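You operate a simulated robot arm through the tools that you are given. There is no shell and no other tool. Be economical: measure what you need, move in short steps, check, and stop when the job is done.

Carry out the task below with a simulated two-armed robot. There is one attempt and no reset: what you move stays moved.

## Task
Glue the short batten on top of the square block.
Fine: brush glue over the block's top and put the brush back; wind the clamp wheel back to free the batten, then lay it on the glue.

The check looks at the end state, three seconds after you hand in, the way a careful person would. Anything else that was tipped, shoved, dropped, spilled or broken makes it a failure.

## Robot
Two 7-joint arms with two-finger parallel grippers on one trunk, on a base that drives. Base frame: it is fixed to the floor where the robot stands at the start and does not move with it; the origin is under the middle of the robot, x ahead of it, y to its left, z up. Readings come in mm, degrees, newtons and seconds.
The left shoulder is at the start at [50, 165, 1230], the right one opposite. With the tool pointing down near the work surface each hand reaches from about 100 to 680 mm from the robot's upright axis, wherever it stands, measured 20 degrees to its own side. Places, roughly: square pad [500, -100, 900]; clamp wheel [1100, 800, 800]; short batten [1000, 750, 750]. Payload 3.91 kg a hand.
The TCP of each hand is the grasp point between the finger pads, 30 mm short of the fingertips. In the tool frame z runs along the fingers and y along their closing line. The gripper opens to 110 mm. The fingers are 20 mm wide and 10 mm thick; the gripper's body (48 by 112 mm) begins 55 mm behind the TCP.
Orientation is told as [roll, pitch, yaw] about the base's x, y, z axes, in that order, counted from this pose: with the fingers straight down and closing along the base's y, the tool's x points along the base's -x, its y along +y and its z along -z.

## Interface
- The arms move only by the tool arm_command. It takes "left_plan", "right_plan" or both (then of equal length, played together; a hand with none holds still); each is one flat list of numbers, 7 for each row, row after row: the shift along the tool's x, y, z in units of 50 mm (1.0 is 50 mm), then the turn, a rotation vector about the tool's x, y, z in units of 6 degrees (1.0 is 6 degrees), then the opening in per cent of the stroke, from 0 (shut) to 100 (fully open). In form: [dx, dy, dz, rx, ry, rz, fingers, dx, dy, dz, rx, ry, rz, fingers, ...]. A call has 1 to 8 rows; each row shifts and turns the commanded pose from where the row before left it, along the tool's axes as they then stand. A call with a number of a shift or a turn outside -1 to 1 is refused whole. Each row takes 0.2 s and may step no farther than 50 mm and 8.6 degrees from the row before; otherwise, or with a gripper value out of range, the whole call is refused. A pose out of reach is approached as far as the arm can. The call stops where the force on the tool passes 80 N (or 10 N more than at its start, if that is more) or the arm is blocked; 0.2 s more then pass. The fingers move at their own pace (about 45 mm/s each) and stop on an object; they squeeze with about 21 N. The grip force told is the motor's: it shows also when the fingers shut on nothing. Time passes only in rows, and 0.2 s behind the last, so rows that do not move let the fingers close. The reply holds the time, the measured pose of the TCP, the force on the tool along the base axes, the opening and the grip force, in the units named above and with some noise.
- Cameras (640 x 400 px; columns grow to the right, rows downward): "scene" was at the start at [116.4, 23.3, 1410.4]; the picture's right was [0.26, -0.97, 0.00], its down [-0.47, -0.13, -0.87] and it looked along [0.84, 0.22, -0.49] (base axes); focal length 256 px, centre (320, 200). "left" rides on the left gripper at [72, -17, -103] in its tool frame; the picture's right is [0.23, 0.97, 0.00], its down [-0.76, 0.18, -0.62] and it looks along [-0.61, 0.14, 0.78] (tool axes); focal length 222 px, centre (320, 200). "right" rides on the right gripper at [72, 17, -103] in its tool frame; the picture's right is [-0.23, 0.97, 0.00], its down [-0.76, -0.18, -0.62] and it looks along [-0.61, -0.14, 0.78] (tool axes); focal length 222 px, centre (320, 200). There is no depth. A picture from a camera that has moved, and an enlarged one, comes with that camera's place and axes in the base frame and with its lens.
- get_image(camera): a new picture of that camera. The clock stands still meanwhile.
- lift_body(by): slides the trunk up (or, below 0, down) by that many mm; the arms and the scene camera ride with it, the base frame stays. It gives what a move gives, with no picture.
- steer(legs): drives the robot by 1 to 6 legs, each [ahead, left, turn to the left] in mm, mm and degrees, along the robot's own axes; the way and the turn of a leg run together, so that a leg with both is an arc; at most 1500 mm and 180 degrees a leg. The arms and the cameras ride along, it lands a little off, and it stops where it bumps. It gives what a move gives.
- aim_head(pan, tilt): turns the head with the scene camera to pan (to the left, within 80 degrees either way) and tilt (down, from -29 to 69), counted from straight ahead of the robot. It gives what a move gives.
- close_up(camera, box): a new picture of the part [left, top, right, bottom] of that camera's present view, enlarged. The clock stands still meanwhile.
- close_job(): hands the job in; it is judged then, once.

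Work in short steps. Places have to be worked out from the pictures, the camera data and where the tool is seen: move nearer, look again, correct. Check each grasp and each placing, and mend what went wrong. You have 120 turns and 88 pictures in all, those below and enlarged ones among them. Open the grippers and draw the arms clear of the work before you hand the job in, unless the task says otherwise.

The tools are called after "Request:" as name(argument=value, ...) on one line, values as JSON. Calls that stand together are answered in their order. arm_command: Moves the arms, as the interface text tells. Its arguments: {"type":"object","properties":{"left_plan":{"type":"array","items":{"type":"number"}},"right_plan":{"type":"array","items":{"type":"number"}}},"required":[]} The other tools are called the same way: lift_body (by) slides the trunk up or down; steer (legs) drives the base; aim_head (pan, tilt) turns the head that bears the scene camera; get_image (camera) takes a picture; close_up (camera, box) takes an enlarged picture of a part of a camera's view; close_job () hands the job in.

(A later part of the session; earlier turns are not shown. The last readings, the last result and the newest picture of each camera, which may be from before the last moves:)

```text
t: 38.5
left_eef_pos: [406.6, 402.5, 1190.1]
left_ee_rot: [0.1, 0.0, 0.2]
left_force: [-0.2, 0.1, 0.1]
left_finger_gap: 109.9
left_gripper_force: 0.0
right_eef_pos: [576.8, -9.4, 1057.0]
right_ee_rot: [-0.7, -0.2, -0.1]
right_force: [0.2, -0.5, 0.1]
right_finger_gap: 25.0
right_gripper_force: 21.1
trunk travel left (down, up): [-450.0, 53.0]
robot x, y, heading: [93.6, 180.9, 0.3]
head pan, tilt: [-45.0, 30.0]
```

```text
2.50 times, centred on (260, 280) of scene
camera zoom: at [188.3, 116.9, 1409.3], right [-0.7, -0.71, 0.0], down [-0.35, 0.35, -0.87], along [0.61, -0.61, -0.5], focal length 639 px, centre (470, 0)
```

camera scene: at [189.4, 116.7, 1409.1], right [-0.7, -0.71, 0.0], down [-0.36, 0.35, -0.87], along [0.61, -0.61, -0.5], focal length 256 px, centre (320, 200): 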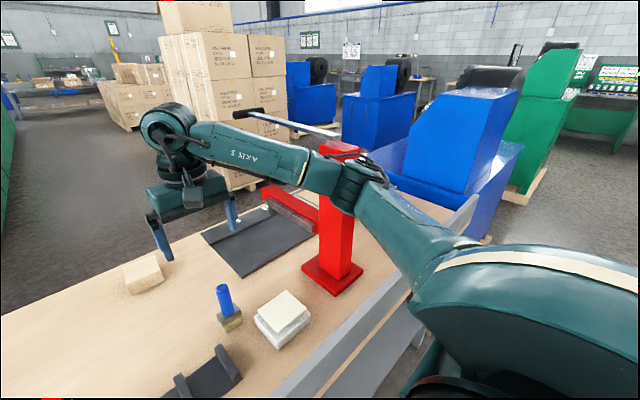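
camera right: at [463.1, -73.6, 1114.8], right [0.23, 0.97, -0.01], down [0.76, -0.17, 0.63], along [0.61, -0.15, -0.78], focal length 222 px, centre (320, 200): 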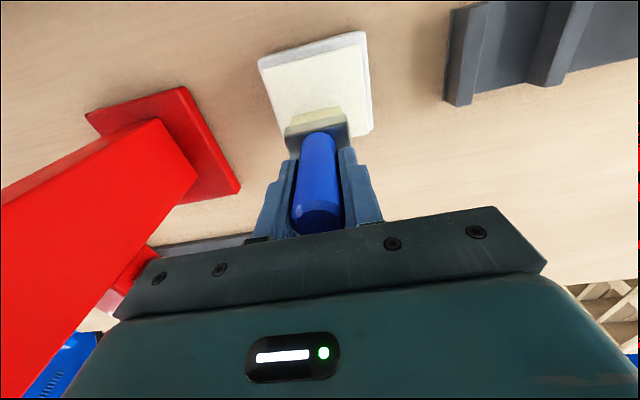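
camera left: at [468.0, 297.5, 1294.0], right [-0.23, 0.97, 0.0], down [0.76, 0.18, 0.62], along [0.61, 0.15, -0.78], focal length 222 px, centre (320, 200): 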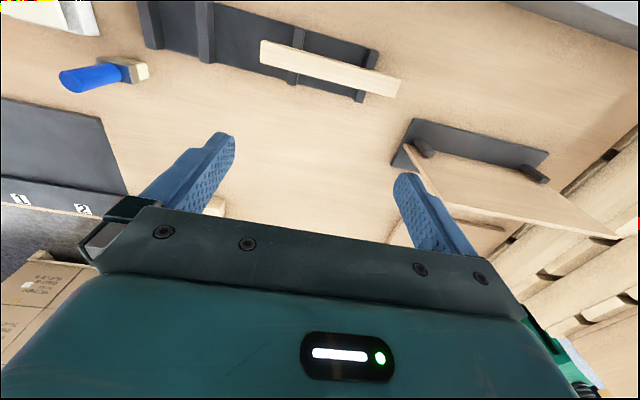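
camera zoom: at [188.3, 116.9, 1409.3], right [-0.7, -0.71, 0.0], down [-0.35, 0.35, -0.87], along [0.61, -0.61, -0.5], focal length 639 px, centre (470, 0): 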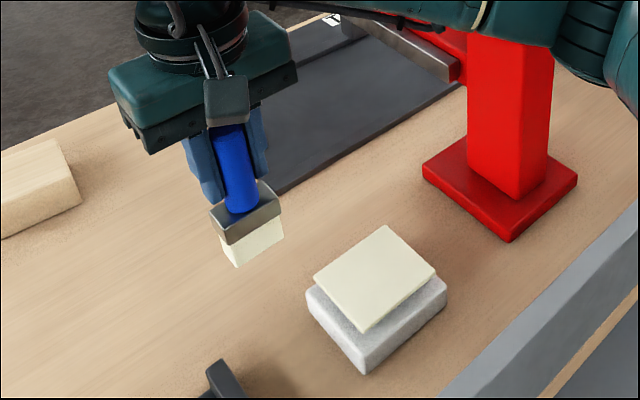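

The bristles turned from tan to wet cream: the pad is the glue source, so the wooden block at about (915, 104, top 885) is the target. It should be within reach from here with the hand tilted forwards about 33 degrees. I tilt and swing towards it.

Request:
arm_command(right_plan=[0, 0.37, 0, 0, -0.92, 0, 0, 0, 0.37, 0, 0, -0.92, 0, 0, 0, 0.37, 0, 0, -0.92, 0, 0, 0, 0.37, 0, 0, -0.92, 0, 0, 0, 0.37, 0, 0, -0.92, 0, 0, 0, 0.37, 0, 0, -0.92, 0, 0])

Request:
aim_head(pan=-12, tilt=33)

Request:
get_image(camera="scene")

```text
t: 39.9
left_eef_pos: [408.4, 402.9, 1188.6]
left_ee_rot: [0.1, 0.0, 0.2]
left_force: [-0.9, -0.2, -0.5]
left_finger_gap: 110.1
left_gripper_force: 0.0
right_eef_pos: [575.9, 98.6, 1055.2]
right_ee_rot: [-0.6, -33.4, 0.3]
right_force: [0.3, -0.9, -1.9]
right_finger_gap: 25.0
right_gripper_force: 21.0
trunk travel left (down, up): [-450.0, 53.0]
robot x, y, heading: [95.8, 180.9, 0.2]
head pan, tilt: [-45.0, 30.0]
```

```text
t: 40.8
left_eef_pos: [407.2, 402.5, 1188.8]
left_ee_rot: [0.1, 0.1, 0.1]
left_force: [0.1, -0.1, 0.5]
left_finger_gap: 110.2
left_gripper_force: 0.0
right_eef_pos: [577.1, 97.7, 1054.7]
right_ee_rot: [-0.6, -33.1, 0.3]
right_force: [-0.5, 0.1, -0.6]
right_finger_gap: 25.1
right_gripper_force: 20.6
trunk travel left (down, up): [-450.0, 53.0]
robot x, y, heading: [94.5, 177.1, 0.5]
head pan, tilt: [-12.0, 33.0]
```

```text
54 pictures are left
camera scene: at [211.2, 161.5, 1404.5], right [-0.21, -0.98, 0.0], down [-0.53, 0.11, -0.84], along [0.82, -0.17, -0.54], focal length 256 px, centre (320, 200)
```

scene: 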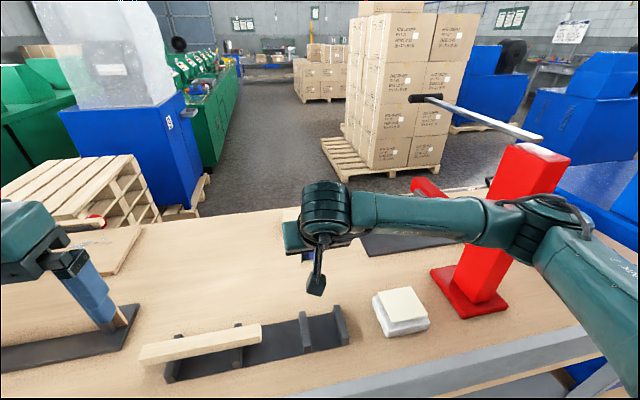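

The right elbow is close to the press, so I shift the base 80 mm left first for margin.

Request:
steer(legs=[[0, 80, 0]])

Request:
get_image(camera="scene")

```text
t: 41.9
left_eef_pos: [405.7, 483.0, 1190.5]
left_ee_rot: [0.2, 0.0, 0.2]
left_force: [-0.4, -1.1, -0.6]
left_finger_gap: 109.9
left_gripper_force: 0.0
right_eef_pos: [576.2, 179.6, 1055.5]
right_ee_rot: [-0.7, -33.2, 0.3]
right_force: [1.1, 0.9, -1.1]
right_finger_gap: 25.0
right_gripper_force: 20.8
trunk travel left (down, up): [-450.0, 53.0]
robot x, y, heading: [99.0, 258.0, 0.0]
head pan, tilt: [-12.0, 33.0]
```

```text
53 pictures are left
camera scene: at [210.9, 242.7, 1404.6], right [-0.2, -0.98, 0.0], down [-0.53, 0.11, -0.84], along [0.82, -0.17, -0.54], focal length 256 px, centre (320, 200)
```

scene: 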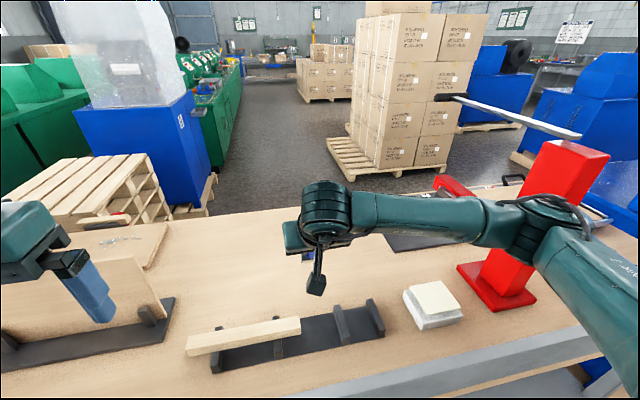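

I advance towards the block, staying about 40 mm above its top.

Request:
arm_command(right_plan=[-0.613, -0.22, 0.527, 0, 0, 0, 0, -0.613, -0.22, 0.527, 0, 0, 0, 0, -0.613, -0.22, 0.527, 0, 0, 0, 0, -0.613, -0.22, 0.527, 0, 0, 0, 0, -0.613, -0.22, 0.527, 0, 0, 0, 0, -0.613, -0.22, 0.527, 0, 0, 0, 0])

Request:
get_image(camera="scene")

Request:
get_image(camera="right")

```text
t: 43.3
left_eef_pos: [408.3, 482.9, 1188.9]
left_ee_rot: [0.2, 0.2, 0.2]
left_force: [-0.4, 0.5, -0.7]
left_finger_gap: 109.8
left_gripper_force: 0.1
right_eef_pos: [818.3, 110.3, 1020.9]
right_ee_rot: [-0.7, -33.2, 0.5]
right_force: [0.3, -0.1, 0.2]
right_finger_gap: 25.1
right_gripper_force: 21.5
trunk travel left (down, up): [-450.0, 53.0]
robot x, y, heading: [95.2, 261.8, 0.2]
head pan, tilt: [-12.0, 33.0]
```

```text
52 pictures are left
camera scene: at [211.5, 242.3, 1404.5], right [-0.2, -0.98, 0.0], down [-0.53, 0.11, -0.84], along [0.82, -0.17, -0.55], focal length 256 px, centre (320, 200)
```

scene: 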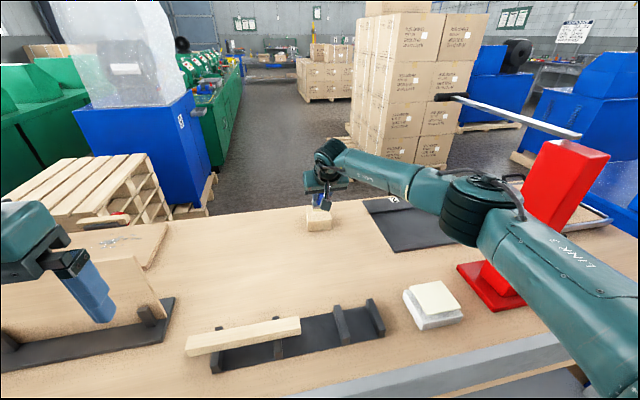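

```text
51 pictures are left
camera right: at [701.7, 127.7, 1067.4], right [0.19, 0.98, 0.11], down [0.3, -0.17, 0.94], along [0.94, -0.14, -0.32], focal length 222 px, centre (320, 200)
```

right: 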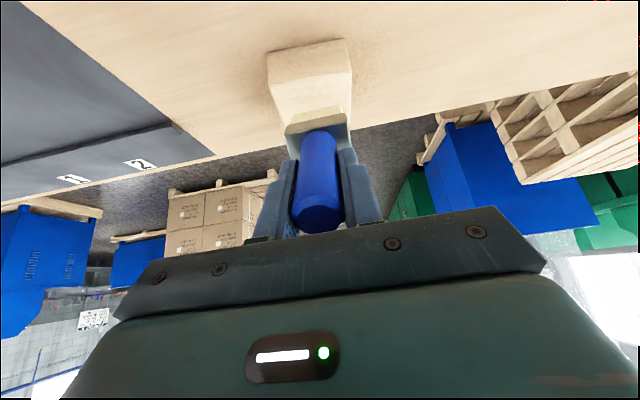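

From this view the block's near top edge runs (868, 68)–(873, 149) at z≈885. I lower at the near right part of the block to just about contact.

Request:
arm_command(right_plan=[0.185, -0.2, 0.36, 0, 0, 0, 0, 0.185, -0.2, 0.36, 0, 0, 0, 0, 0, 0, 0, 0, 0, 0, 0])

Request:
arm_command(right_plan=[0.055, 0, 0.084, 0, 0, 0, 0, 0, 0, 0, 0, 0, 0, 0])

Request:
get_image(camera="right")

```text
t: 44.1
left_eef_pos: [405.4, 483.3, 1189.8]
left_ee_rot: [0.2, 0.1, 0.2]
left_force: [0.5, -0.2, 0.2]
left_finger_gap: 110.0
left_gripper_force: 0.2
right_eef_pos: [821.5, 91.1, 987.3]
right_ee_rot: [-0.6, -33.5, 0.3]
right_force: [0.8, 1.5, 4.8]
right_finger_gap: 25.3
right_gripper_force: 20.7
trunk travel left (down, up): [-450.0, 53.0]
robot x, y, heading: [99.5, 263.4, 0.4]
head pan, tilt: [-12.0, 33.0]
```

```text
t: 44.7
left_eef_pos: [404.6, 483.2, 1190.1]
left_ee_rot: [0.1, -0.1, 0.3]
left_force: [0.1, 0.1, -0.2]
left_finger_gap: 109.9
left_gripper_force: 0.0
right_eef_pos: [819.2, 90.4, 982.0]
right_ee_rot: [-0.7, -33.4, 0.3]
right_force: [-4.9, -3.2, 14.5]
right_finger_gap: 25.5
right_gripper_force: 21.3
trunk travel left (down, up): [-450.0, 53.0]
robot x, y, heading: [92.4, 260.6, 0.2]
head pan, tilt: [-12.0, 33.0]
```

```text
50 pictures are left
camera right: at [703.4, 109.1, 1028.0], right [0.19, 0.97, 0.12], down [0.29, -0.17, 0.94], along [0.94, -0.15, -0.32], focal length 222 px, centre (320, 200)
```

right: 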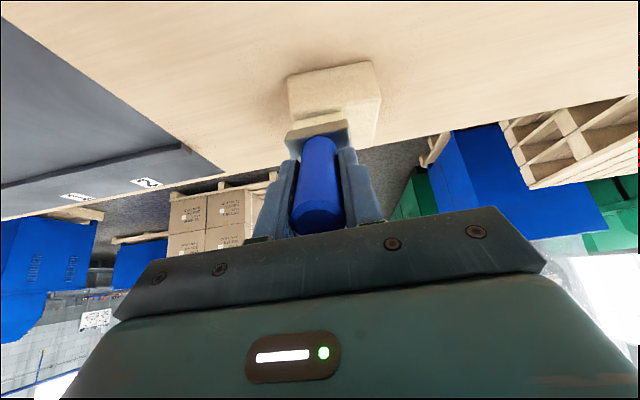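

Contact is firm (14 N) at TCP z 982. I ease up 3 mm and draw a stroke to the far side, then lift and look for glue.

Request:
arm_command(right_plan=[-0.033, 0, -0.05, 0, 0, 0, 0, -0.168, 0, 0.109, 0, 0, 0, 0, -0.168, 0, 0.109, 0, 0, 0, 0, -0.168, 0, 0.109, 0, 0, 0, 0, -0.168, 0, 0.109, 0, 0, 0, 0, -0.168, 0, 0.109, 0, 0, 0, 0, -0.168, 0, 0.109, 0, 0, 0, 0])

Request:
close_up(camera="scene", box=[260, 160, 380, 260])

```text
t: 46.3
left_eef_pos: [407.1, 482.9, 1188.5]
left_ee_rot: [0.1, 0.0, 0.2]
left_force: [0.0, -1.3, 0.1]
left_finger_gap: 109.8
left_gripper_force: 0.1
right_eef_pos: [850.6, 91.7, 982.1]
right_ee_rot: [-0.5, -33.3, 0.3]
right_force: [0.7, -0.8, -0.4]
right_finger_gap: 24.9
right_gripper_force: 21.0
right hand out of reach, approached as far as the arm can: row 5, 6, 7
trunk travel left (down, up): [-450.0, 53.0]
robot x, y, heading: [96.0, 261.7, 0.2]
head pan, tilt: [-12.0, 33.0]
```

```text
4.00 times, centred on (320, 210) of scene
camera zoom: at [210.9, 241.7, 1404.5], right [-0.2, -0.98, 0.0], down [-0.53, 0.11, -0.84], along [0.82, -0.17, -0.54], focal length 1023 px, centre (320, 160)
```

zoom: 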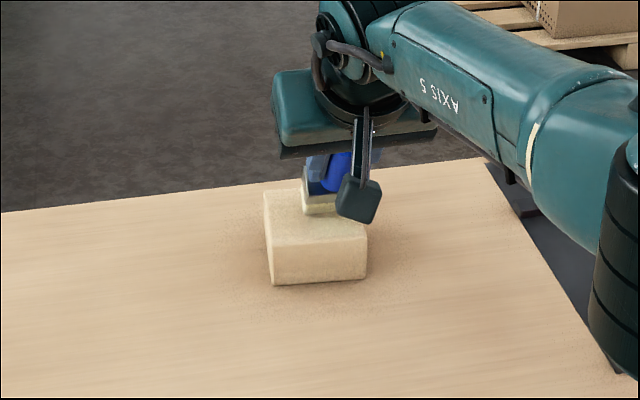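

At this tilt the arm's limit is TCP x≈850, and there is no contact force there. I lift and back off to inspect the block's top for glue.

Request:
arm_command(right_plan=[0.5, 0, -0.8, 0, 0, 0, 0, 0.6, 0, -0.8, 0, 0, 0, 0, 0.5, 0, 0, 0, 0, 0, 0])

Request:
close_up(camera="right", box=[240, 0, 400, 160])

Request:
close_up(camera="scene", box=[280, 180, 360, 240])

```text
t: 47.1
left_eef_pos: [407.4, 483.0, 1189.7]
left_ee_rot: [0.3, 0.0, 0.2]
left_force: [0.8, -0.3, 0.4]
left_finger_gap: 109.9
left_gripper_force: 0.0
right_eef_pos: [741.1, 91.0, 1006.0]
right_ee_rot: [-0.6, -33.2, 0.2]
right_force: [-0.4, -0.4, -0.4]
right_finger_gap: 0.0
right_gripper_force: 21.2
trunk travel left (down, up): [-450.0, 53.0]
robot x, y, heading: [95.7, 260.6, 0.4]
head pan, tilt: [-12.0, 33.0]
```

```text
2.50 times, centred on (320, 80) of right
camera zoom: at [624.7, 109.6, 1052.5], right [0.19, 0.97, 0.12], down [0.3, -0.17, 0.94], along [0.94, -0.15, -0.32], focal length 555 px, centre (320, 500)
```

zoom: 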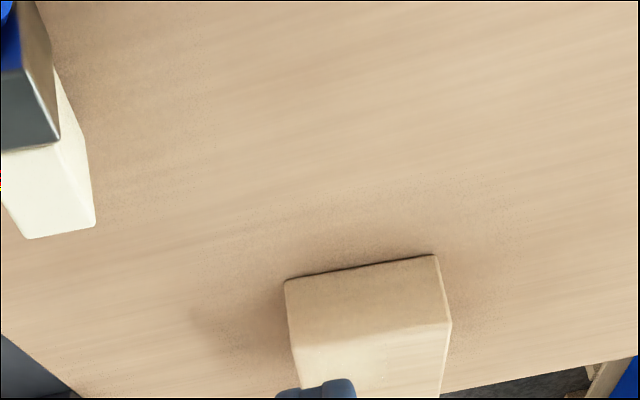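

```text
6.67 times, centred on (320, 210) of scene
camera zoom: at [211.3, 240.6, 1404.5], right [-0.2, -0.98, 0.0], down [-0.53, 0.11, -0.84], along [0.82, -0.17, -0.55], focal length 1704 px, centre (320, 133)
```

zoom: 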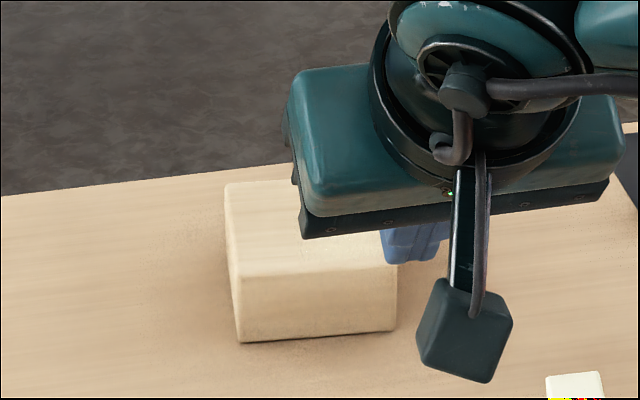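

The grip gap is 0: the brush slipped out and lies on the bench to the right. I open the fingers and look at where it lies.

Request:
arm_command(right_plan=[0, 0.5, -0.8, 0, 0, 0, 100, 0.5, 0, -0.6, 0, 0, 0, 100, 0.8, 0, 0, 0, 0.5, 0, 100, 0, 0, 0, 0, 0.5, 0, 100])

Request:
get_image(camera="right")

Request:
get_image(camera="scene")

```text
t: 48.1
left_eef_pos: [407.7, 483.0, 1189.2]
left_ee_rot: [0.2, 0.0, 0.3]
left_force: [-0.1, -0.5, -0.2]
left_finger_gap: 110.1
left_gripper_force: 0.0
right_eef_pos: [647.8, 117.4, 1029.6]
right_ee_rot: [-0.7, -27.3, 0.2]
right_force: [-0.3, 0.3, -0.2]
right_finger_gap: 86.6
right_gripper_force: 0.2
trunk travel left (down, up): [-450.0, 53.0]
robot x, y, heading: [95.1, 258.0, 0.1]
head pan, tilt: [-12.0, 33.0]
```

```text
46 pictures are left
camera right: at [536.3, 136.0, 1086.1], right [0.2, 0.97, 0.1], down [0.39, -0.17, 0.9], along [0.9, -0.15, -0.42], focal length 222 px, centre (320, 200)
```

right: 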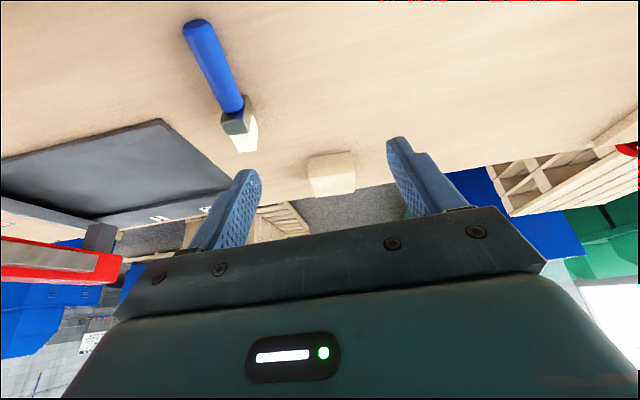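

```text
45 pictures are left
camera scene: at [211.0, 242.0, 1404.5], right [-0.2, -0.98, 0.0], down [-0.53, 0.11, -0.84], along [0.82, -0.17, -0.54], focal length 256 px, centre (320, 200)
```

scene: 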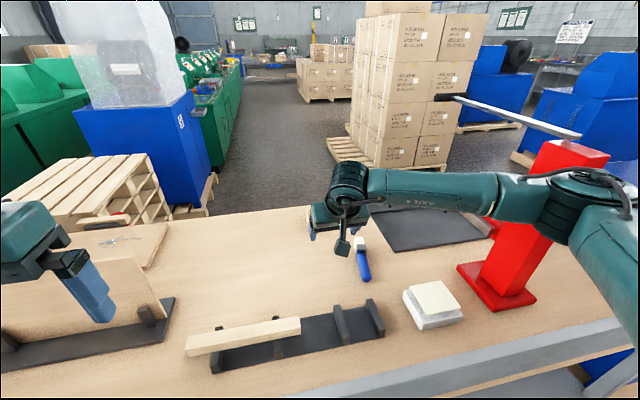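

The brush lies at about (675, 18) with its bristles pointing away. If I grip it with the hand tilted 45° and spun 180° about its finger axis, spinning back leaves the brush pointing straight down with the hand still tilted forwards. I test whether the wrist can spin that far.

Request:
arm_command(right_plan=[0, 0, -0.5, 0, -1, 0, 100, 0, 0, -0.5, 0, -1, 0, 100, 0, 0, 0, 0, -1, 0, 100, 0, 0, 0, 0, 0, 1, 100, 0, 0, 0, 0, 0, 1, 100, 0, 0, 0, 0, 0, 1, 100, 0, 0, 0, 0, 0, 1, 100, 0, 0, 0, 0, 0, 1, 100])

Request:
arm_command(right_plan=[0, 0, 0, 0, 0, 1, 100, 0, 0, 0, 0, 0, 1, 100, 0, 0, 0, 0, 0, 1, 100, 0, 0, 0, 0, 0, 1, 100, 0, 0, 0, 0, 0, 1, 100, 0, 0, 0, 0, 0, 1, 100, 0, 0, 0, 0, 0, 1, 100, 0, 0, 0, 0, 0, 1, 100])

```text
t: 49.9
left_eef_pos: [406.2, 482.7, 1189.0]
left_ee_rot: [0.1, 0.1, 0.2]
left_force: [-0.1, -0.2, 0.3]
left_finger_gap: 109.8
left_gripper_force: 0.1
right_eef_pos: [622.7, 116.8, 1070.8]
right_ee_rot: [26.3, -38.1, -39.2]
right_force: [0.6, 0.6, -0.1]
right_finger_gap: 109.8
right_gripper_force: 0.0
trunk travel left (down, up): [-450.0, 53.0]
robot x, y, heading: [93.5, 260.3, 0.2]
head pan, tilt: [-12.0, 33.0]
```

```text
t: 51.7
left_eef_pos: [406.1, 483.4, 1189.1]
left_ee_rot: [0.1, 0.0, 0.3]
left_force: [0.6, 0.0, 1.1]
left_finger_gap: 110.0
left_gripper_force: 0.1
right_eef_pos: [622.8, 118.4, 1070.9]
right_ee_rot: [44.5, -8.8, -81.6]
right_force: [0.8, 0.5, -0.4]
right_finger_gap: 110.0
right_gripper_force: 0.0
trunk travel left (down, up): [-450.0, 53.0]
robot x, y, heading: [95.1, 262.7, 0.3]
head pan, tilt: [-12.0, 33.0]
```

The spin works so far (78°). I continue towards 180°.

Request:
arm_command(right_plan=[0, 0, 0, 0, 0, 1, 100, 0, 0, 0, 0, 0, 1, 100, 0, 0, 0, 0, 0, 1, 100, 0, 0, 0, 0, 0, 1, 100, 0, 0, 0, 0, 0, 1, 100, 0, 0, 0, 0, 0, 1, 100, 0, 0, 0, 0, 0, 1, 100, 0, 0, 0, 0, 0, 1, 100])

Request:
arm_command(right_plan=[0, 0, 0, 0, 0, 1, 100, 0, 0, 0, 0, 0, 1, 100, 0, 0, 0, 0, 0, 1, 100, 0, 0, 0, 0, 0, 1, 100, 0, 0, 0, 0, 0, 1, 100, 0, 0, 0, 0, 0, 1, 100, 0, 0, 0, 0, 0, 1, 100, 0, 0, 0, 0, 0, 1, 100])

```text
t: 53.5
left_eef_pos: [407.0, 482.6, 1188.5]
left_ee_rot: [0.1, 0.0, 0.2]
left_force: [0.0, 0.6, 0.5]
left_finger_gap: 109.9
left_gripper_force: 0.1
right_eef_pos: [622.6, 117.7, 1071.9]
right_ee_rot: [39.4, 24.3, -117.1]
right_force: [-0.5, -0.9, -0.8]
right_finger_gap: 109.7
right_gripper_force: 0.1
trunk travel left (down, up): [-450.0, 53.0]
robot x, y, heading: [97.0, 259.8, 0.3]
head pan, tilt: [-12.0, 33.0]
```

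```text
t: 55.3
left_eef_pos: [407.2, 483.2, 1190.0]
left_ee_rot: [0.1, 0.0, 0.3]
left_force: [0.9, 0.3, -0.8]
left_finger_gap: 110.0
left_gripper_force: 0.0
right_eef_pos: [623.8, 117.9, 1072.3]
right_ee_rot: [6.7, 44.8, -171.2]
right_force: [-0.7, -0.2, 0.6]
right_finger_gap: 110.1
right_gripper_force: 0.0
trunk travel left (down, up): [-450.0, 53.0]
robot x, y, heading: [97.5, 263.2, -0.0]
head pan, tilt: [-12.0, 33.0]
```

Spun 174°. I finish the spin and look with the hand camera, now on top.

Request:
arm_command(right_plan=[0, 0, 0, 0, 0, 1, 100, 0, 0.5, 0, -0.65, 0, 0.65, 100, 0, 0.5, 0, -0.65, 0, 0.65, 100])

Request:
get_image(camera="right")

```text
t: 56.1
left_eef_pos: [407.1, 482.2, 1189.8]
left_ee_rot: [0.2, 0.0, 0.2]
left_force: [-0.2, 0.1, -0.4]
left_finger_gap: 110.0
left_gripper_force: 0.1
right_eef_pos: [623.4, 67.4, 1072.1]
right_ee_rot: [0.8, 45.3, 169.3]
right_force: [0.4, -0.4, 0.3]
right_finger_gap: 110.2
right_gripper_force: 0.1
trunk travel left (down, up): [-450.0, 53.0]
robot x, y, heading: [98.0, 256.1, 0.1]
head pan, tilt: [-12.0, 33.0]
```

```text
44 pictures are left
camera right: at [598.4, 57.7, 1196.1], right [-0.35, -0.93, -0.15], down [-0.93, 0.36, -0.1], along [0.15, 0.11, -0.98], focal length 222 px, centre (320, 200)
```

right: 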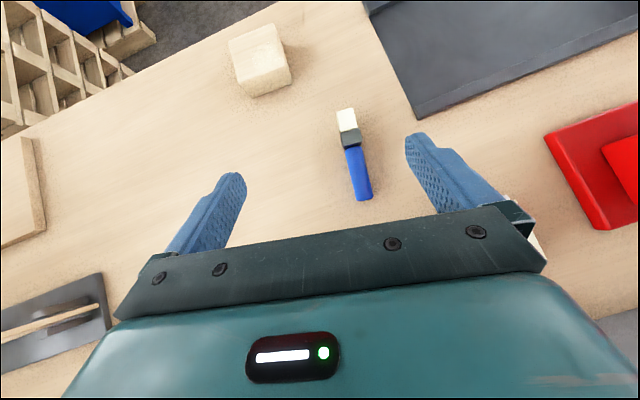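

The view from above is clear: the handle runs (630, 33)→(708, 20), bristle tip (768, 7), lying on its narrow side so its axis is at z≈866. I move to a hover above the grasp point.

Request:
arm_command(right_plan=[-0.31, 0.158, 0.69, 0, 0, 0, 100, -0.31, 0.158, 0.69, 0, 0, 0, 100, -0.31, 0.158, 0.69, 0, 0, 0, 100, -0.31, 0.158, 0.69, 0, 0, 0, 100])

Request:
get_image(camera="right")

```text
t: 57.1
left_eef_pos: [406.9, 483.0, 1189.0]
left_ee_rot: [0.1, 0.0, 0.2]
left_force: [-1.2, 0.3, -0.2]
left_finger_gap: 109.9
left_gripper_force: 0.1
right_eef_pos: [664.9, 26.0, 932.4]
right_ee_rot: [0.7, 45.3, 169.5]
right_force: [-0.2, -0.1, 0.3]
right_finger_gap: 109.9
right_gripper_force: 0.1
trunk travel left (down, up): [-450.0, 53.0]
robot x, y, heading: [92.5, 259.2, 0.2]
head pan, tilt: [-12.0, 33.0]
```

```text
43 pictures are left
camera right: at [640.6, 15.4, 1055.8], right [-0.34, -0.93, -0.15], down [-0.93, 0.36, -0.1], along [0.15, 0.11, -0.98], focal length 222 px, centre (320, 200)
```

right: 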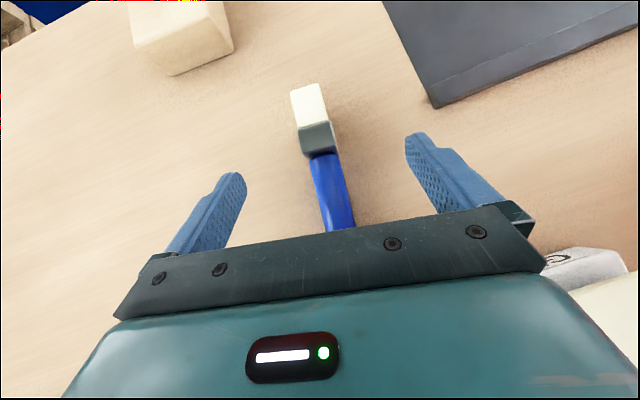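

Position confirmed. I descend to TCP z≈876 and close.

Request:
arm_command(right_plan=[-0.36, 0, 0.43, 0, 0, 0, 100, -0.36, 0, 0.43, 0, 0, 0, 100, 0, 0, 0, 0, 0, 0, 0, 0, 0, 0, 0, 0, 0, 0, 0, 0, 0, 0, 0, 0, 0, 0, 0, 0, 0, 0, 0, 0, 0, 0, 0, 0, 0, 0, 0])

Request:
get_image(camera="right")

```text
t: 58.7
left_eef_pos: [405.2, 483.5, 1190.4]
left_ee_rot: [0.1, -0.2, 0.3]
left_force: [-0.8, -1.1, -0.1]
left_finger_gap: 109.8
left_gripper_force: 0.0
right_eef_pos: [672.2, 21.6, 878.7]
right_ee_rot: [0.8, 45.6, 169.4]
right_force: [0.2, 6.1, 15.6]
right_finger_gap: 25.1
right_gripper_force: 20.9
trunk travel left (down, up): [-450.0, 53.0]
robot x, y, heading: [91.6, 262.7, 0.3]
head pan, tilt: [-12.0, 33.0]
```

```text
42 pictures are left
camera right: at [647.1, 11.5, 1002.3], right [-0.35, -0.93, -0.15], down [-0.92, 0.36, -0.11], along [0.16, 0.1, -0.98], focal length 222 px, centre (320, 200)
```

right: 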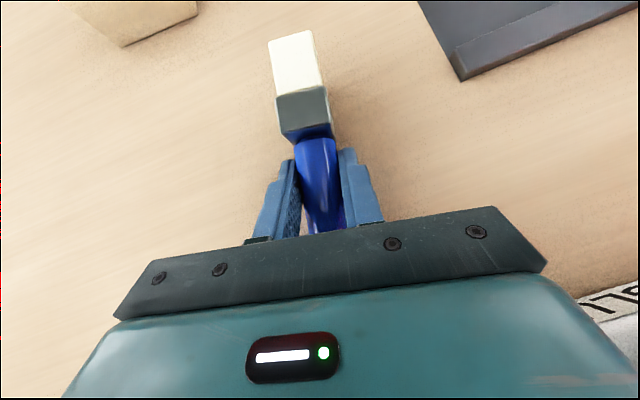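

Gripped (25 mm). I lift 120 mm and check.

Request:
arm_command(right_plan=[0.3, 0, -0.3, 0, 0, 0, 0, 0.6, 0, -0.6, 0, 0, 0, 0, 0.6, 0, -0.6, 0, 0, 0, 0, 0.6, 0, -0.6, 0, 0, 0, 0])

Request:
get_image(camera="right")

Request:
close_up(camera="scene", box=[260, 150, 420, 270])

```text
t: 59.7
left_eef_pos: [406.3, 482.3, 1188.4]
left_ee_rot: [0.2, 0.0, 0.2]
left_force: [0.0, 0.1, -0.5]
left_finger_gap: 109.8
left_gripper_force: 0.0
right_eef_pos: [671.9, 26.1, 1024.2]
right_ee_rot: [0.9, 45.3, 169.4]
right_force: [0.2, -0.2, -0.5]
right_finger_gap: 25.1
right_gripper_force: 21.0
trunk travel left (down, up): [-450.0, 53.0]
robot x, y, heading: [95.7, 262.5, 0.3]
head pan, tilt: [-12.0, 33.0]
```

```text
41 pictures are left
camera right: at [648.0, 16.6, 1147.7], right [-0.34, -0.93, -0.15], down [-0.93, 0.36, -0.1], along [0.15, 0.11, -0.98], focal length 222 px, centre (320, 200)
```

right: 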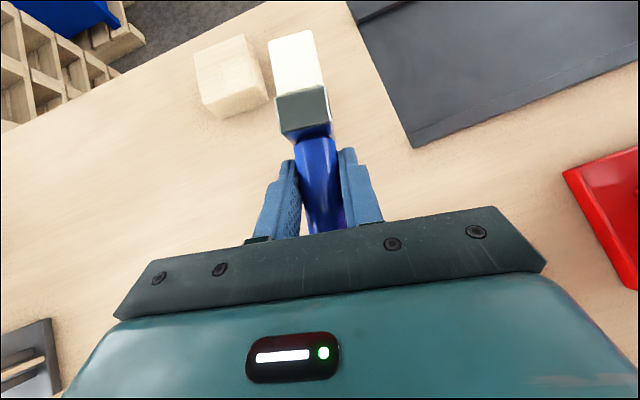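

```text
3.33 times, centred on (340, 210) of scene
camera zoom: at [210.7, 242.1, 1404.5], right [-0.2, -0.98, 0.0], down [-0.53, 0.11, -0.84], along [0.82, -0.17, -0.54], focal length 852 px, centre (253, 167)
```

zoom: 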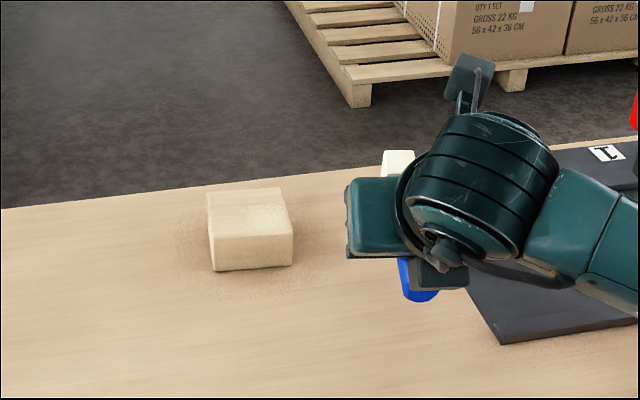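

The brush is firmly held. I spin the hand back 180° so the bristles point down.

Request:
arm_command(right_plan=[0, 0, 0, 0, 0, -1, 0, 0, 0, 0, 0, 0, -1, 0, 0, 0, 0, 0, 0, -1, 0, 0, 0, 0, 0, 0, -1, 0, 0, 0, 0, 0, 0, -1, 0, 0, 0, 0, 0, 0, -1, 0, 0, 0, 0, 0, 0, -1, 0, 0, 0, 0, 0, 0, -1, 0])

Request:
arm_command(right_plan=[0, 0, 0, 0, 0, -1, 0, 0, 0, 0, 0, 0, -1, 0, 0, 0, 0, 0, 0, -1, 0, 0, 0, 0, 0, 0, -1, 0, 0, 0, 0, 0, 0, -1, 0, 0, 0, 0, 0, 0, -1, 0, 0, 0, 0, 0, 0, -1, 0, 0, 0, 0, 0, 0, -1, 0])

Request:
arm_command(right_plan=[0, 0, 0, 0, 0, -1, 0, 0, 0, 0, 0, 0, -1, 0, 0, 0, 0, 0, 0, -1, 0, 0, 0, 0, 0, 0, -1, 0, 0, 0, 0, 0, 0, -1, 0, 0, 0, 0, 0, 0, -1, 0, 0, 0, 0, 0, 0, -1, 0, 0, 0, 0, 0, 0, -1, 0])

Request:
arm_command(right_plan=[0, 0, 0, 0, 0, -1, 0, 0, 0, 0, 0, 0, -1, 0, 0, 0, 0, 0, 0, -1, 0, 0, 0, 0, 0, 0, -1, 0, 0, 0, 0, 0, 0, -1, 0, 0, 0, 0, 0, 0, -1, 0])

Request:
get_image(camera="right")

Request:
close_up(camera="scene", box=[260, 150, 420, 270])

```text
t: 61.5
left_eef_pos: [407.4, 482.6, 1189.2]
left_ee_rot: [0.1, 0.0, 0.3]
left_force: [-0.3, -0.7, -0.1]
left_finger_gap: 110.0
left_gripper_force: 0.0
right_eef_pos: [673.0, 26.5, 1022.5]
right_ee_rot: [37.2, 27.9, -133.2]
right_force: [0.1, 1.5, -0.6]
right_finger_gap: 25.2
right_gripper_force: 20.6
trunk travel left (down, up): [-450.0, 53.0]
robot x, y, heading: [94.7, 260.4, 0.0]
head pan, tilt: [-12.0, 33.0]
```

```text
t: 63.3
left_eef_pos: [406.7, 482.9, 1189.6]
left_ee_rot: [0.1, 0.0, 0.1]
left_force: [-0.3, -0.2, -0.7]
left_finger_gap: 109.9
left_gripper_force: 0.2
right_eef_pos: [671.9, 23.6, 1024.0]
right_ee_rot: [45.1, -4.7, -96.8]
right_force: [0.7, 0.2, 0.7]
right_finger_gap: 25.2
right_gripper_force: 20.7
trunk travel left (down, up): [-450.0, 53.0]
robot x, y, heading: [94.5, 258.9, 0.1]
head pan, tilt: [-12.0, 33.0]
```

```text
t: 65.1
left_eef_pos: [406.8, 482.5, 1188.9]
left_ee_rot: [0.1, 0.0, 0.3]
left_force: [-0.3, -0.2, 0.3]
left_finger_gap: 109.9
left_gripper_force: 0.0
right_eef_pos: [674.3, 25.0, 1022.1]
right_ee_rot: [30.1, -35.6, -56.6]
right_force: [-0.5, -0.5, -0.3]
right_finger_gap: 25.1
right_gripper_force: 21.6
trunk travel left (down, up): [-450.0, 53.0]
robot x, y, heading: [94.0, 257.6, -0.0]
head pan, tilt: [-12.0, 33.0]
```

```text
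t: 66.5
left_eef_pos: [406.4, 482.8, 1188.8]
left_ee_rot: [0.1, -0.1, 0.2]
left_force: [-0.1, 0.1, -1.2]
left_finger_gap: 110.2
left_gripper_force: 0.0
right_eef_pos: [674.3, 24.2, 1024.3]
right_ee_rot: [-0.8, -45.3, -10.4]
right_force: [1.2, 0.0, -0.7]
right_finger_gap: 25.0
right_gripper_force: 21.2
trunk travel left (down, up): [-450.0, 53.0]
robot x, y, heading: [96.1, 259.3, 0.3]
head pan, tilt: [-12.0, 33.0]
```

```text
39 pictures are left
camera right: at [556.3, 65.9, 1044.3], right [0.34, 0.93, 0.15], down [0.06, -0.18, 0.98], along [0.94, -0.33, -0.12], focal length 222 px, centre (320, 200)
```

right: 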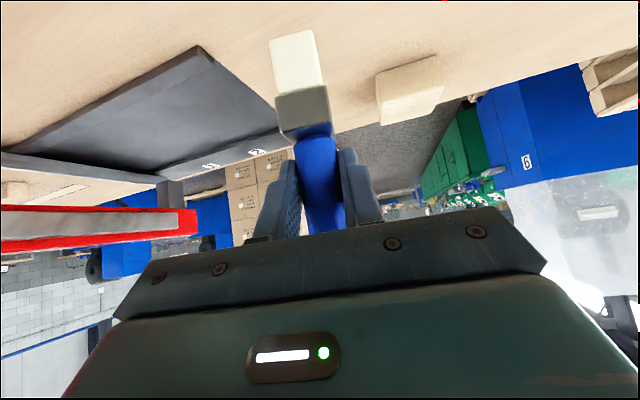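

```text
3.33 times, centred on (340, 210) of scene
camera zoom: at [210.9, 241.8, 1404.5], right [-0.2, -0.98, 0.0], down [-0.53, 0.11, -0.84], along [0.82, -0.17, -0.54], focal length 852 px, centre (253, 167)
```

zoom: 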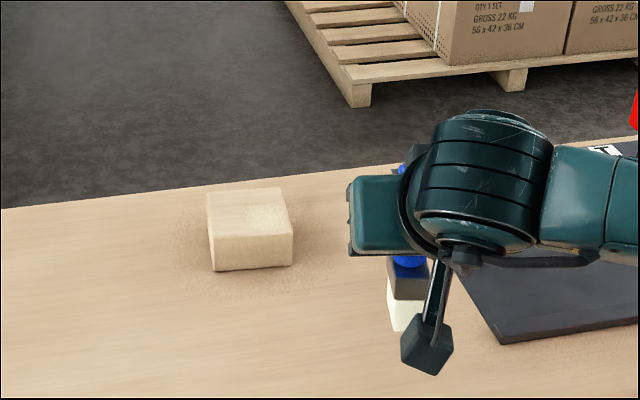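

The brush now hangs straight down with the hand tilted 45°; its bristle bottom is about 98 mm below and 13 mm ahead of the TCP. I straighten the yaw and move over the block's near right part.

Request:
arm_command(right_plan=[0, 0, 0, -0.61, 0, -0.61, 0, 0, 0, 0, -0.61, 0, -0.61, 0, -0.543, 0.232, 0.622, 0, 0, 0, 0, -0.543, 0.232, 0.622, 0, 0, 0, 0, -0.543, 0.232, 0.622, 0, 0, 0, 0, -0.543, 0.232, 0.622, 0, 0, 0, 0, -0.543, 0.232, 0.622, 0, 0, 0, 0, 0, 0, 0, 0, 0, 0, 0])

Request:
get_image(camera="right")

Request:
close_up(camera="scene", box=[260, 150, 420, 270])

```text
t: 68.3
left_eef_pos: [406.2, 481.7, 1190.3]
left_ee_rot: [0.1, 0.0, 0.1]
left_force: [-0.3, -0.3, 0.1]
left_finger_gap: 110.1
left_gripper_force: 0.0
right_eef_pos: [881.2, 74.7, 1009.0]
right_ee_rot: [-0.6, -45.4, -0.4]
right_force: [-0.6, -0.7, -1.1]
right_finger_gap: 24.9
right_gripper_force: 21.2
trunk travel left (down, up): [-450.0, 53.0]
robot x, y, heading: [92.7, 257.8, 0.3]
head pan, tilt: [-12.0, 33.0]
```

```text
37 pictures are left
camera right: at [758.0, 94.7, 1029.7], right [0.17, 0.97, 0.15], down [0.09, -0.17, 0.98], along [0.98, -0.16, -0.12], focal length 222 px, centre (320, 200)
```

right: 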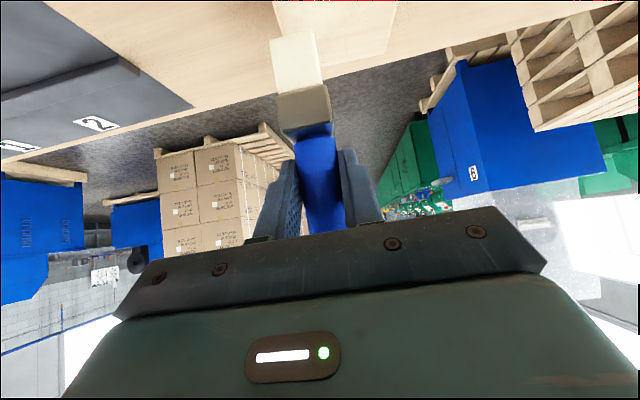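

```text
3.33 times, centred on (340, 210) of scene
camera zoom: at [210.8, 239.7, 1404.5], right [-0.21, -0.98, 0.0], down [-0.53, 0.11, -0.84], along [0.82, -0.17, -0.55], focal length 852 px, centre (253, 167)
```

zoom: 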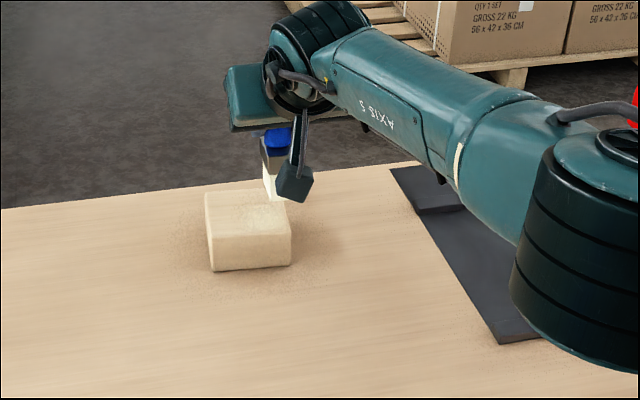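

The brush hangs over the block's near right edge. I lower step by step watching force.

Request:
arm_command(right_plan=[0.283, 0.1, 0.283, 0, 0, 0, 0, 0, 0, 0, 0, 0, 0, 0])

Request:
arm_command(right_plan=[0.057, 0, 0.057, 0, 0, 0, 0, 0, 0, 0, 0, 0, 0, 0])

Request:
arm_command(right_plan=[0.043, 0, 0.043, 0, 0, 0, 0, 0, 0, 0, 0, 0, 0, 0])

Request:
close_up(camera="scene", box=[280, 170, 360, 240])

```text
t: 68.9
left_eef_pos: [406.5, 483.0, 1188.6]
left_ee_rot: [0.1, -0.1, 0.2]
left_force: [-0.3, 0.3, 0.9]
left_finger_gap: 109.9
left_gripper_force: 0.0
right_eef_pos: [879.5, 82.8, 988.7]
right_ee_rot: [-0.7, -45.2, -0.1]
right_force: [0.6, -0.4, -0.3]
right_finger_gap: 25.2
right_gripper_force: 20.9
trunk travel left (down, up): [-450.0, 53.0]
robot x, y, heading: [98.1, 261.0, 0.2]
head pan, tilt: [-12.0, 33.0]
```

```text
t: 69.5
left_eef_pos: [407.0, 482.6, 1189.6]
left_ee_rot: [0.2, 0.0, 0.3]
left_force: [0.0, 0.6, -0.1]
left_finger_gap: 110.0
left_gripper_force: 0.0
right_eef_pos: [878.0, 82.1, 983.3]
right_ee_rot: [-0.8, -45.2, -0.2]
right_force: [-0.2, -0.5, -1.2]
right_finger_gap: 24.9
right_gripper_force: 21.1
right hand out of reach, approached as far as the arm can: row 1
trunk travel left (down, up): [-450.0, 53.0]
robot x, y, heading: [94.3, 261.9, 0.2]
head pan, tilt: [-12.0, 33.0]
```

```text
t: 70.1
left_eef_pos: [407.0, 482.6, 1188.5]
left_ee_rot: [0.1, 0.0, 0.2]
left_force: [-0.3, 0.1, 0.0]
left_finger_gap: 110.0
left_gripper_force: 0.1
right_eef_pos: [878.3, 83.8, 980.8]
right_ee_rot: [-0.7, -45.2, -0.3]
right_force: [0.0, 0.4, -0.5]
right_finger_gap: 25.1
right_gripper_force: 21.0
trunk travel left (down, up): [-450.0, 53.0]
robot x, y, heading: [97.0, 254.2, 0.2]
head pan, tilt: [-12.0, 33.0]
```

```text
5.71 times, centred on (320, 205) of scene
camera zoom: at [210.9, 241.7, 1404.5], right [-0.2, -0.98, 0.0], down [-0.53, 0.11, -0.84], along [0.82, -0.17, -0.54], focal length 1461 px, centre (320, 171)
```

zoom: 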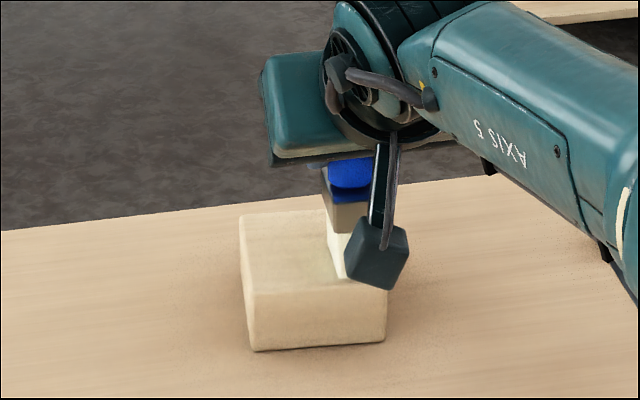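

No contact yet, and the arm is at its reach limit here. Lowering the trunk 100 mm brings the shoulder level with the wrist and gains reach. I raise the hand 125 mm first, then lower the trunk.

Request:
arm_command(right_plan=[-0.6, 0, -0.6, 0, 0, 0, 0, -0.6, 0, -0.6, 0, 0, 0, 0, -0.57, 0, -0.57, 0, 0, 0, 0])

Request:
lift_body(by=-100)

```text
t: 70.9
left_eef_pos: [405.3, 483.1, 1189.8]
left_ee_rot: [0.1, 0.0, 0.2]
left_force: [-0.1, -0.2, 0.0]
left_finger_gap: 110.0
left_gripper_force: 0.0
right_eef_pos: [878.6, 88.6, 1104.9]
right_ee_rot: [-0.8, -45.2, -0.1]
right_force: [-0.5, -0.3, -1.0]
right_finger_gap: 24.6
right_gripper_force: 20.9
trunk travel left (down, up): [-450.0, 53.0]
robot x, y, heading: [98.2, 262.1, 0.1]
head pan, tilt: [-12.0, 33.0]
```

```text
t: 72.2
left_eef_pos: [406.9, 483.7, 1089.6]
left_ee_rot: [0.1, 0.0, 0.2]
left_force: [0.0, 0.2, 0.6]
left_finger_gap: 110.2
left_gripper_force: 0.2
right_eef_pos: [879.2, 87.7, 1004.7]
right_ee_rot: [-0.7, -45.2, -0.2]
right_force: [0.3, -0.1, -0.2]
right_finger_gap: 25.1
right_gripper_force: 21.0
trunk travel left (down, up): [-350.0, 153.0]
robot x, y, heading: [99.6, 258.1, 0.2]
head pan, tilt: [-12.0, 33.0]
```

Now I lower onto the near lane again.

Request:
arm_command(right_plan=[0.34, -0.1, 0.34, 0, 0, 0, 0, 0.04, 0, 0.04, 0, 0, 0, 0, 0, 0, 0, 0, 0, 0, 0])

Request:
arm_command(right_plan=[0.043, 0, 0.043, 0, 0, 0, 0, 0, 0, 0, 0, 0, 0, 0])

Request:
arm_command(right_plan=[0.043, 0, 0.043, 0, 0, 0, 0, 0, 0, 0, 0, 0, 0, 0])

Request:
close_up(camera="scene", box=[280, 130, 360, 200])

```text
t: 73.0
left_eef_pos: [405.6, 483.2, 1088.7]
left_ee_rot: [0.1, 0.1, 0.1]
left_force: [-0.1, -0.3, 0.4]
left_finger_gap: 110.1
left_gripper_force: 0.0
right_eef_pos: [878.6, 83.7, 980.8]
right_ee_rot: [-0.7, -45.5, -0.3]
right_force: [3.0, -0.9, 10.6]
right_finger_gap: 25.1
right_gripper_force: 21.8
trunk travel left (down, up): [-350.0, 153.0]
robot x, y, heading: [92.5, 258.0, -0.0]
head pan, tilt: [-12.0, 33.0]
```

```text
t: 73.6
left_eef_pos: [404.4, 483.5, 1089.5]
left_ee_rot: [0.0, -0.2, 0.3]
left_force: [0.1, -1.2, 0.2]
left_finger_gap: 110.1
left_gripper_force: 0.1
right_eef_pos: [876.8, 83.2, 977.9]
right_ee_rot: [-0.7, -45.5, -0.1]
right_force: [-1.9, -1.5, 16.2]
right_finger_gap: 25.3
right_gripper_force: 20.9
trunk travel left (down, up): [-350.0, 153.0]
robot x, y, heading: [91.7, 259.4, 0.2]
head pan, tilt: [-12.0, 33.0]
```

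```text
t: 74.2
left_eef_pos: [404.6, 484.2, 1090.3]
left_ee_rot: [0.1, -0.1, 0.3]
left_force: [0.2, 0.2, 0.3]
left_finger_gap: 110.3
left_gripper_force: 0.1
right_eef_pos: [877.8, 83.8, 975.5]
right_ee_rot: [-0.7, -45.5, -0.2]
right_force: [-1.8, -0.3, 15.7]
right_finger_gap: 25.1
right_gripper_force: 20.9
trunk travel left (down, up): [-350.0, 153.0]
robot x, y, heading: [97.9, 261.1, 0.0]
head pan, tilt: [-12.0, 33.0]
```

```text
5.71 times, centred on (320, 165) of scene
camera zoom: at [208.5, 242.3, 1304.9], right [-0.2, -0.98, 0.0], down [-0.53, 0.11, -0.84], along [0.82, -0.17, -0.54], focal length 1461 px, centre (320, 400)
```

zoom: 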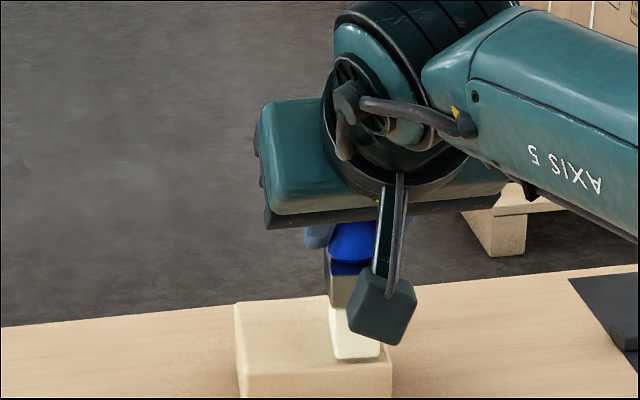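

Contact force plateaus at 16 N (the handle slips a little in the grip), so I ease up 3 mm to light contact and stroke along y across the block.

Request:
arm_command(right_plan=[-0.04, -0.1, -0.04, 0, 0, 0, 0, 0, -0.1, 0, 0, 0, 0, 0, 0, 0.2, 0, 0, 0, 0, 0, 0, 0.2, 0, 0, 0, 0, 0, 0, 0.2, 0, 0, 0, 0, 0, 0, 0.2, 0, 0, 0, 0, 0, 0, 0.2, 0, 0, 0, 0, 0, 0, 0.2, 0, 0, 0, 0, 0])

Request:
close_up(camera="scene", box=[280, 140, 360, 210])

```text
t: 76.0
left_eef_pos: [404.6, 484.3, 1088.4]
left_ee_rot: [0.2, -0.1, 0.2]
left_force: [-0.8, -0.7, -0.8]
left_finger_gap: 109.9
left_gripper_force: 0.1
right_eef_pos: [878.6, 132.4, 975.6]
right_ee_rot: [-0.8, -45.4, -0.2]
right_force: [0.5, -1.9, 9.9]
right_finger_gap: 25.3
right_gripper_force: 21.0
trunk travel left (down, up): [-350.0, 153.0]
robot x, y, heading: [95.3, 261.0, 0.2]
head pan, tilt: [-12.0, 33.0]
```

```text
5.71 times, centred on (320, 175) of scene
camera zoom: at [209.4, 242.0, 1304.8], right [-0.2, -0.98, 0.0], down [-0.53, 0.11, -0.84], along [0.82, -0.17, -0.54], focal length 1461 px, centre (320, 343)
```

zoom: 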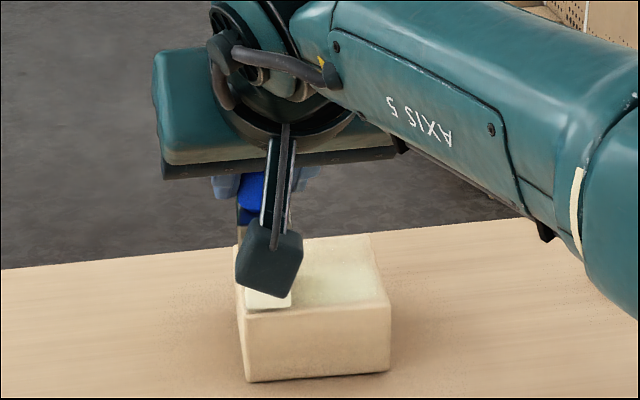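

A pale glue band is visible on the block's near half. Now I lift 10 mm, tilt 10° more and reach 25 mm further for the far lane.

Request:
arm_command(right_plan=[-0.14, 0, -0.14, 0, 0, 0, 0, 0, 0, 0, 0, -0.83, 0, 0, 0, 0, 0, 0, -0.83, 0, 0, -0.287, 0, 0.41, 0, 0, 0, 0, 0, 0, 0, 0, 0, 0, 0])

Request:
close_up(camera="scene", box=[280, 140, 360, 210])

```text
t: 77.2
left_eef_pos: [407.4, 483.7, 1088.8]
left_ee_rot: [0.1, -0.1, 0.2]
left_force: [0.2, 0.2, 0.5]
left_finger_gap: 110.1
left_gripper_force: 0.1
right_eef_pos: [897.5, 133.8, 983.1]
right_ee_rot: [-0.8, -55.2, -0.1]
right_force: [0.2, 0.0, -1.0]
right_finger_gap: 25.4
right_gripper_force: 20.5
right hand out of reach, approached as far as the arm can: row 4
trunk travel left (down, up): [-350.0, 153.0]
robot x, y, heading: [97.8, 262.6, 0.1]
head pan, tilt: [-12.0, 33.0]
```

```text
5.71 times, centred on (320, 175) of scene
camera zoom: at [210.9, 241.8, 1304.5], right [-0.2, -0.98, 0.0], down [-0.53, 0.11, -0.84], along [0.82, -0.17, -0.54], focal length 1461 px, centre (320, 343)
```

zoom: 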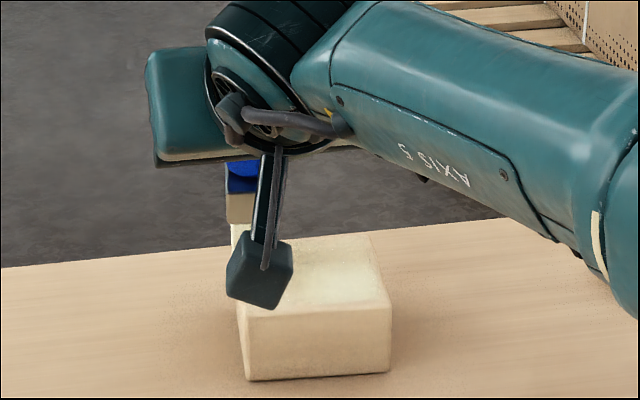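

I lower gently on the far lane.

Request:
arm_command(right_plan=[0.065, 0, 0.046, 0, 0, 0, 0, 0.05, 0, 0.035, 0, 0, 0, 0, 0, 0, 0, 0, 0, 0, 0])

Request:
arm_command(right_plan=[0.05, 0, 0.035, 0, 0, 0, 0, 0, 0, 0, 0, 0, 0, 0])

```text
t: 78.0
left_eef_pos: [407.0, 481.9, 1089.4]
left_ee_rot: [0.1, -0.1, 0.1]
left_force: [0.9, -0.4, -0.8]
left_finger_gap: 110.0
left_gripper_force: 0.1
right_eef_pos: [896.4, 133.2, 976.8]
right_ee_rot: [-0.8, -55.2, 0.1]
right_force: [0.6, 0.0, 0.0]
right_finger_gap: 25.3
right_gripper_force: 21.1
trunk travel left (down, up): [-350.0, 153.0]
robot x, y, heading: [95.5, 258.2, 0.2]
head pan, tilt: [-12.0, 33.0]
```

```text
t: 78.6
left_eef_pos: [406.7, 482.7, 1089.7]
left_ee_rot: [0.2, 0.0, 0.2]
left_force: [1.0, -0.3, 0.4]
left_finger_gap: 109.9
left_gripper_force: 0.0
right_eef_pos: [897.2, 132.1, 973.0]
right_ee_rot: [-0.9, -55.2, -0.1]
right_force: [0.3, -0.2, -0.6]
right_finger_gap: 25.5
right_gripper_force: 20.7
trunk travel left (down, up): [-350.0, 153.0]
robot x, y, heading: [97.8, 263.2, 0.0]
head pan, tilt: [-12.0, 33.0]
```

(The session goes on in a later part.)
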